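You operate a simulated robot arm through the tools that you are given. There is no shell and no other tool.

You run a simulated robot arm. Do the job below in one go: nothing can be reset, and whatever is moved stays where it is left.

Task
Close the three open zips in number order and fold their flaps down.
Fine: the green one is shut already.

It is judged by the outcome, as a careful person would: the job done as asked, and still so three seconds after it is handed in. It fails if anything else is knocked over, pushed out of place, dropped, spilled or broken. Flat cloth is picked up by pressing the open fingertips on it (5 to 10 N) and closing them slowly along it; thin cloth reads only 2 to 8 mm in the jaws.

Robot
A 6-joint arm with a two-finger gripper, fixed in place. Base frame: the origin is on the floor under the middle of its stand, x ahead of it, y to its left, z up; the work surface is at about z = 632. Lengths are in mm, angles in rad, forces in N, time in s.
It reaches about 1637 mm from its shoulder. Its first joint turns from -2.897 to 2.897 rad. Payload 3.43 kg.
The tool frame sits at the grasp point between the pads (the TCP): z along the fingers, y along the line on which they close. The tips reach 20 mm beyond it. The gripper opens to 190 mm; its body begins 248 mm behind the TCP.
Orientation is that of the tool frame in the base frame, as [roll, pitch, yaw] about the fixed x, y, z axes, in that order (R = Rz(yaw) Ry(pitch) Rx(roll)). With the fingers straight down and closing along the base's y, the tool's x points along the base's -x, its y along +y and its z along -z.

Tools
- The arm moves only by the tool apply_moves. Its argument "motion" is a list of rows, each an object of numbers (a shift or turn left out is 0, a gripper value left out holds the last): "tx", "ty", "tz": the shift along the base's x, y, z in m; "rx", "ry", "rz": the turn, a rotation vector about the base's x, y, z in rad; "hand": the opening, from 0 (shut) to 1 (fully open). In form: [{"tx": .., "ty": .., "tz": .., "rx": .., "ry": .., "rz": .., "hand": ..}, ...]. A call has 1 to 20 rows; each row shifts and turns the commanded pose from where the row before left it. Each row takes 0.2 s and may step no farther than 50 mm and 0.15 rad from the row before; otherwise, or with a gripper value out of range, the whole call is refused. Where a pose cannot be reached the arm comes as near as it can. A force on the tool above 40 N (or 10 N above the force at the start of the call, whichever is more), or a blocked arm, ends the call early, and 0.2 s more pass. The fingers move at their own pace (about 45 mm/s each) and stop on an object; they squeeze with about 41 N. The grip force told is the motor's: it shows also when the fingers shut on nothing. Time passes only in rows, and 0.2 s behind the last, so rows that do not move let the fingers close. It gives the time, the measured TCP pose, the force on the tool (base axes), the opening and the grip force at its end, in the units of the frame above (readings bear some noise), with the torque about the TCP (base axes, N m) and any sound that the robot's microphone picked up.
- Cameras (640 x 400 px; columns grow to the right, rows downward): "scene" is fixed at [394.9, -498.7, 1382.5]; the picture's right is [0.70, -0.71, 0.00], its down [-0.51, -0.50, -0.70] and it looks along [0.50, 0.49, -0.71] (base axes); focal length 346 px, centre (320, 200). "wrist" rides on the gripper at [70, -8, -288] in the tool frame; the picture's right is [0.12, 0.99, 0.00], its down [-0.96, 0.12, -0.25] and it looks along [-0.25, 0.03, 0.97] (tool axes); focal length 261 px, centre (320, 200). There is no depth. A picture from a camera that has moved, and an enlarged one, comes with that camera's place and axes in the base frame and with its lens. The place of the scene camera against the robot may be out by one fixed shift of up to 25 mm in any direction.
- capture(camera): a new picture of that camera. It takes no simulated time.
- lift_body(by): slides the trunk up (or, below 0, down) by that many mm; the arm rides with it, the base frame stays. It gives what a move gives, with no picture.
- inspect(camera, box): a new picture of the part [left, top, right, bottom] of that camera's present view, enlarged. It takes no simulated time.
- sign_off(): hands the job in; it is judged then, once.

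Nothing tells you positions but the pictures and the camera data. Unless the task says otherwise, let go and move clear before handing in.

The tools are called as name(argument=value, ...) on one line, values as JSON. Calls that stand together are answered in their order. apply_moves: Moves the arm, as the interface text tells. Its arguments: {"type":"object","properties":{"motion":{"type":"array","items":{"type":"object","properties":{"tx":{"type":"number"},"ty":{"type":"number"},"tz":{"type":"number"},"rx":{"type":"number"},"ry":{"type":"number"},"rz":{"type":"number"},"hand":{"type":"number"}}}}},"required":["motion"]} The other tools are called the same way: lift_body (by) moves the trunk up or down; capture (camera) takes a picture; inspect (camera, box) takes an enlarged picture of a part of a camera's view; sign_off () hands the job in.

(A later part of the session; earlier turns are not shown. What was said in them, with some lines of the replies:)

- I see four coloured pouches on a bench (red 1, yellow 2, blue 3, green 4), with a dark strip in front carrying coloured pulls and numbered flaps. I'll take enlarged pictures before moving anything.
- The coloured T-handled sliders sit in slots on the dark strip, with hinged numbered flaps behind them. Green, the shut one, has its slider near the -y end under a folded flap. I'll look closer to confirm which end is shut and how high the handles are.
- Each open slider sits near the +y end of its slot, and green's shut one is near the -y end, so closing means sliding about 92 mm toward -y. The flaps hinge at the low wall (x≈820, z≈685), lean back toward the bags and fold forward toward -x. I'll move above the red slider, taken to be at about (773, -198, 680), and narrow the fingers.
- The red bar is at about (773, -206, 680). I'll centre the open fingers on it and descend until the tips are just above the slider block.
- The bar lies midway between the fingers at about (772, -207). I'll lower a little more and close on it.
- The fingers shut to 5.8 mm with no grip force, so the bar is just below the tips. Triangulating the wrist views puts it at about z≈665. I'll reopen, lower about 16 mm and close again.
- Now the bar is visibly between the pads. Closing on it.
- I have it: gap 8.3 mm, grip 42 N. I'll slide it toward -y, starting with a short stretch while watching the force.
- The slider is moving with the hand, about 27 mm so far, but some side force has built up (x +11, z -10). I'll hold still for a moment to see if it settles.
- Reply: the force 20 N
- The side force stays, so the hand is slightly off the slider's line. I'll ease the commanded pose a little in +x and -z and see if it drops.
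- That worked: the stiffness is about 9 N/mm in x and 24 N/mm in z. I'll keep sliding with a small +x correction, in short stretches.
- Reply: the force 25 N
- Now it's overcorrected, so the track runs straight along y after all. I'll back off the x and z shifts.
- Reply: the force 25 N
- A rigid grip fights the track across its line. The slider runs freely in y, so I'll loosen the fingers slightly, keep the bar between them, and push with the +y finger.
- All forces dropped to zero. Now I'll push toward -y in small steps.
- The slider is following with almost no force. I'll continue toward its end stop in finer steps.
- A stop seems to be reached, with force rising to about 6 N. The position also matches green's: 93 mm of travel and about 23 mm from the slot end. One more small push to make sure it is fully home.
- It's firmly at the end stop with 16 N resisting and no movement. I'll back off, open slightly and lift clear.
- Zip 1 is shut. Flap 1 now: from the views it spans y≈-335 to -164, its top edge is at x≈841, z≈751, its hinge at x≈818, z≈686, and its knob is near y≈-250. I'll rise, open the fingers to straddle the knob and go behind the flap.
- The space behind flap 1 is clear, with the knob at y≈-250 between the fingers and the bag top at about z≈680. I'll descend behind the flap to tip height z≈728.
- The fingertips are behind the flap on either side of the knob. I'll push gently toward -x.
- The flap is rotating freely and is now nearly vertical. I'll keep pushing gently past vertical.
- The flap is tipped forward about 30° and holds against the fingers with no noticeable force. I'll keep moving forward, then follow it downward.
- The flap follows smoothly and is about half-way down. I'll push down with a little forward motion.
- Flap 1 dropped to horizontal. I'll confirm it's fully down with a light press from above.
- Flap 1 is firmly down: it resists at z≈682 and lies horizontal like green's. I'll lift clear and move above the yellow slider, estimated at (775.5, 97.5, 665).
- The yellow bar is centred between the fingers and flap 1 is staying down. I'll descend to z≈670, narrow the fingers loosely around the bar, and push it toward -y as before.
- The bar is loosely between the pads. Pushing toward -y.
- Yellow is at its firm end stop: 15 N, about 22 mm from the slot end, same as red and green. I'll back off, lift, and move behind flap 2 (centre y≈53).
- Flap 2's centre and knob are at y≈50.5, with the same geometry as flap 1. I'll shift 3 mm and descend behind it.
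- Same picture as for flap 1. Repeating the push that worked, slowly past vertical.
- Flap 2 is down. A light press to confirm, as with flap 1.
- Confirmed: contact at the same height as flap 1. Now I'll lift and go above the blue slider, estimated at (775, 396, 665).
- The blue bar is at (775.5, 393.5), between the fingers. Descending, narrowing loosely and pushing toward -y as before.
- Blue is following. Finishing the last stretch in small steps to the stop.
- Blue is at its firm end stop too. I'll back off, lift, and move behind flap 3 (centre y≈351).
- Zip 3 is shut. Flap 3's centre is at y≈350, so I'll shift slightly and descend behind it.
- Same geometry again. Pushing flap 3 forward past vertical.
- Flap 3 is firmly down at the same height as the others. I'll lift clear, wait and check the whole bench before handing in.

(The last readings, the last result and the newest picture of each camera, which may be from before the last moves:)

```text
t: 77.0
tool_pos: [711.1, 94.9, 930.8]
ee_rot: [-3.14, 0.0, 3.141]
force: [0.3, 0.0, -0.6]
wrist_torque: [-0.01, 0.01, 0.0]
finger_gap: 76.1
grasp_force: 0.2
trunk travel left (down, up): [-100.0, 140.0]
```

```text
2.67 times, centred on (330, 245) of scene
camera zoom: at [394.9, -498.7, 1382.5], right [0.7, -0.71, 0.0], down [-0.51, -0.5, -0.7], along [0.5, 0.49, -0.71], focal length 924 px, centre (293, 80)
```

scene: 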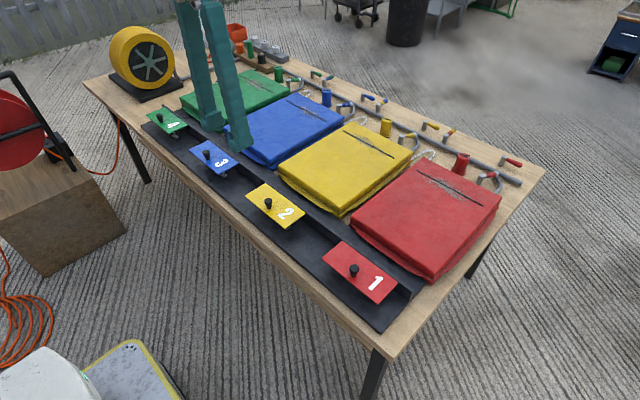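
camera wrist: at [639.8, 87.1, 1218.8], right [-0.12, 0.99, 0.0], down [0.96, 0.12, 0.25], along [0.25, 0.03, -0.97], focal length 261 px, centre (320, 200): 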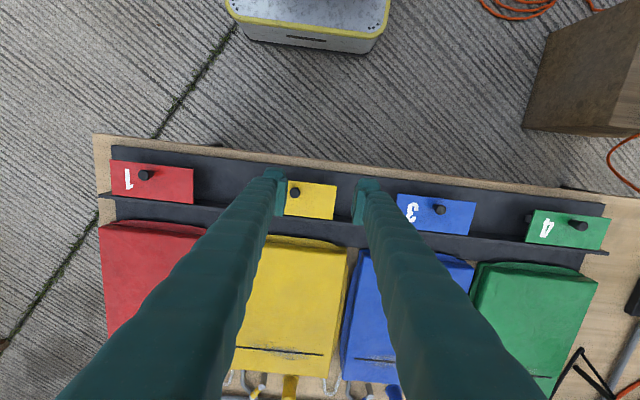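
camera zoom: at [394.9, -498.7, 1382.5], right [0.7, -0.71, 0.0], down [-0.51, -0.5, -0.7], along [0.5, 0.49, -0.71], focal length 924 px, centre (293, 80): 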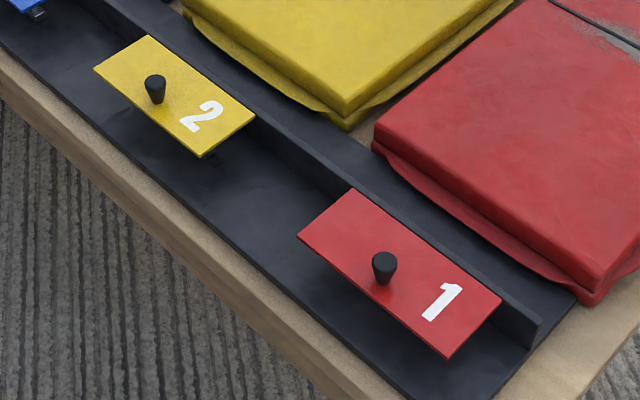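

All three flaps now lie flat like green's. Each slider went to its end stop in the order 1, 2, 3. The arm is clear and nothing else has moved, so I'm handing in.

sign_off()

```text
The job is handed in.
```

Zips 1 (red), 2 (yellow) and 3 (blue) are closed, in that order, and their flaps are folded down flat.

- **Zips:** I pushed each slider toward -y until it stopped firmly, about 15 N. The end positions matched the green one, and I didn't touch green.
- **Flaps:** Each one was folded forward from behind. A light press met firm contact at about the same height on all three.
- **Final check:** In the last pictures all four flaps lie flat and nothing else on the bench looks moved. Sliders 1 and 2 are hidden under their flaps there, but both were at their stops before I folded.

I lifted the arm clear, waited about a second and then handed in. The hand-in was accepted, but no result came back.
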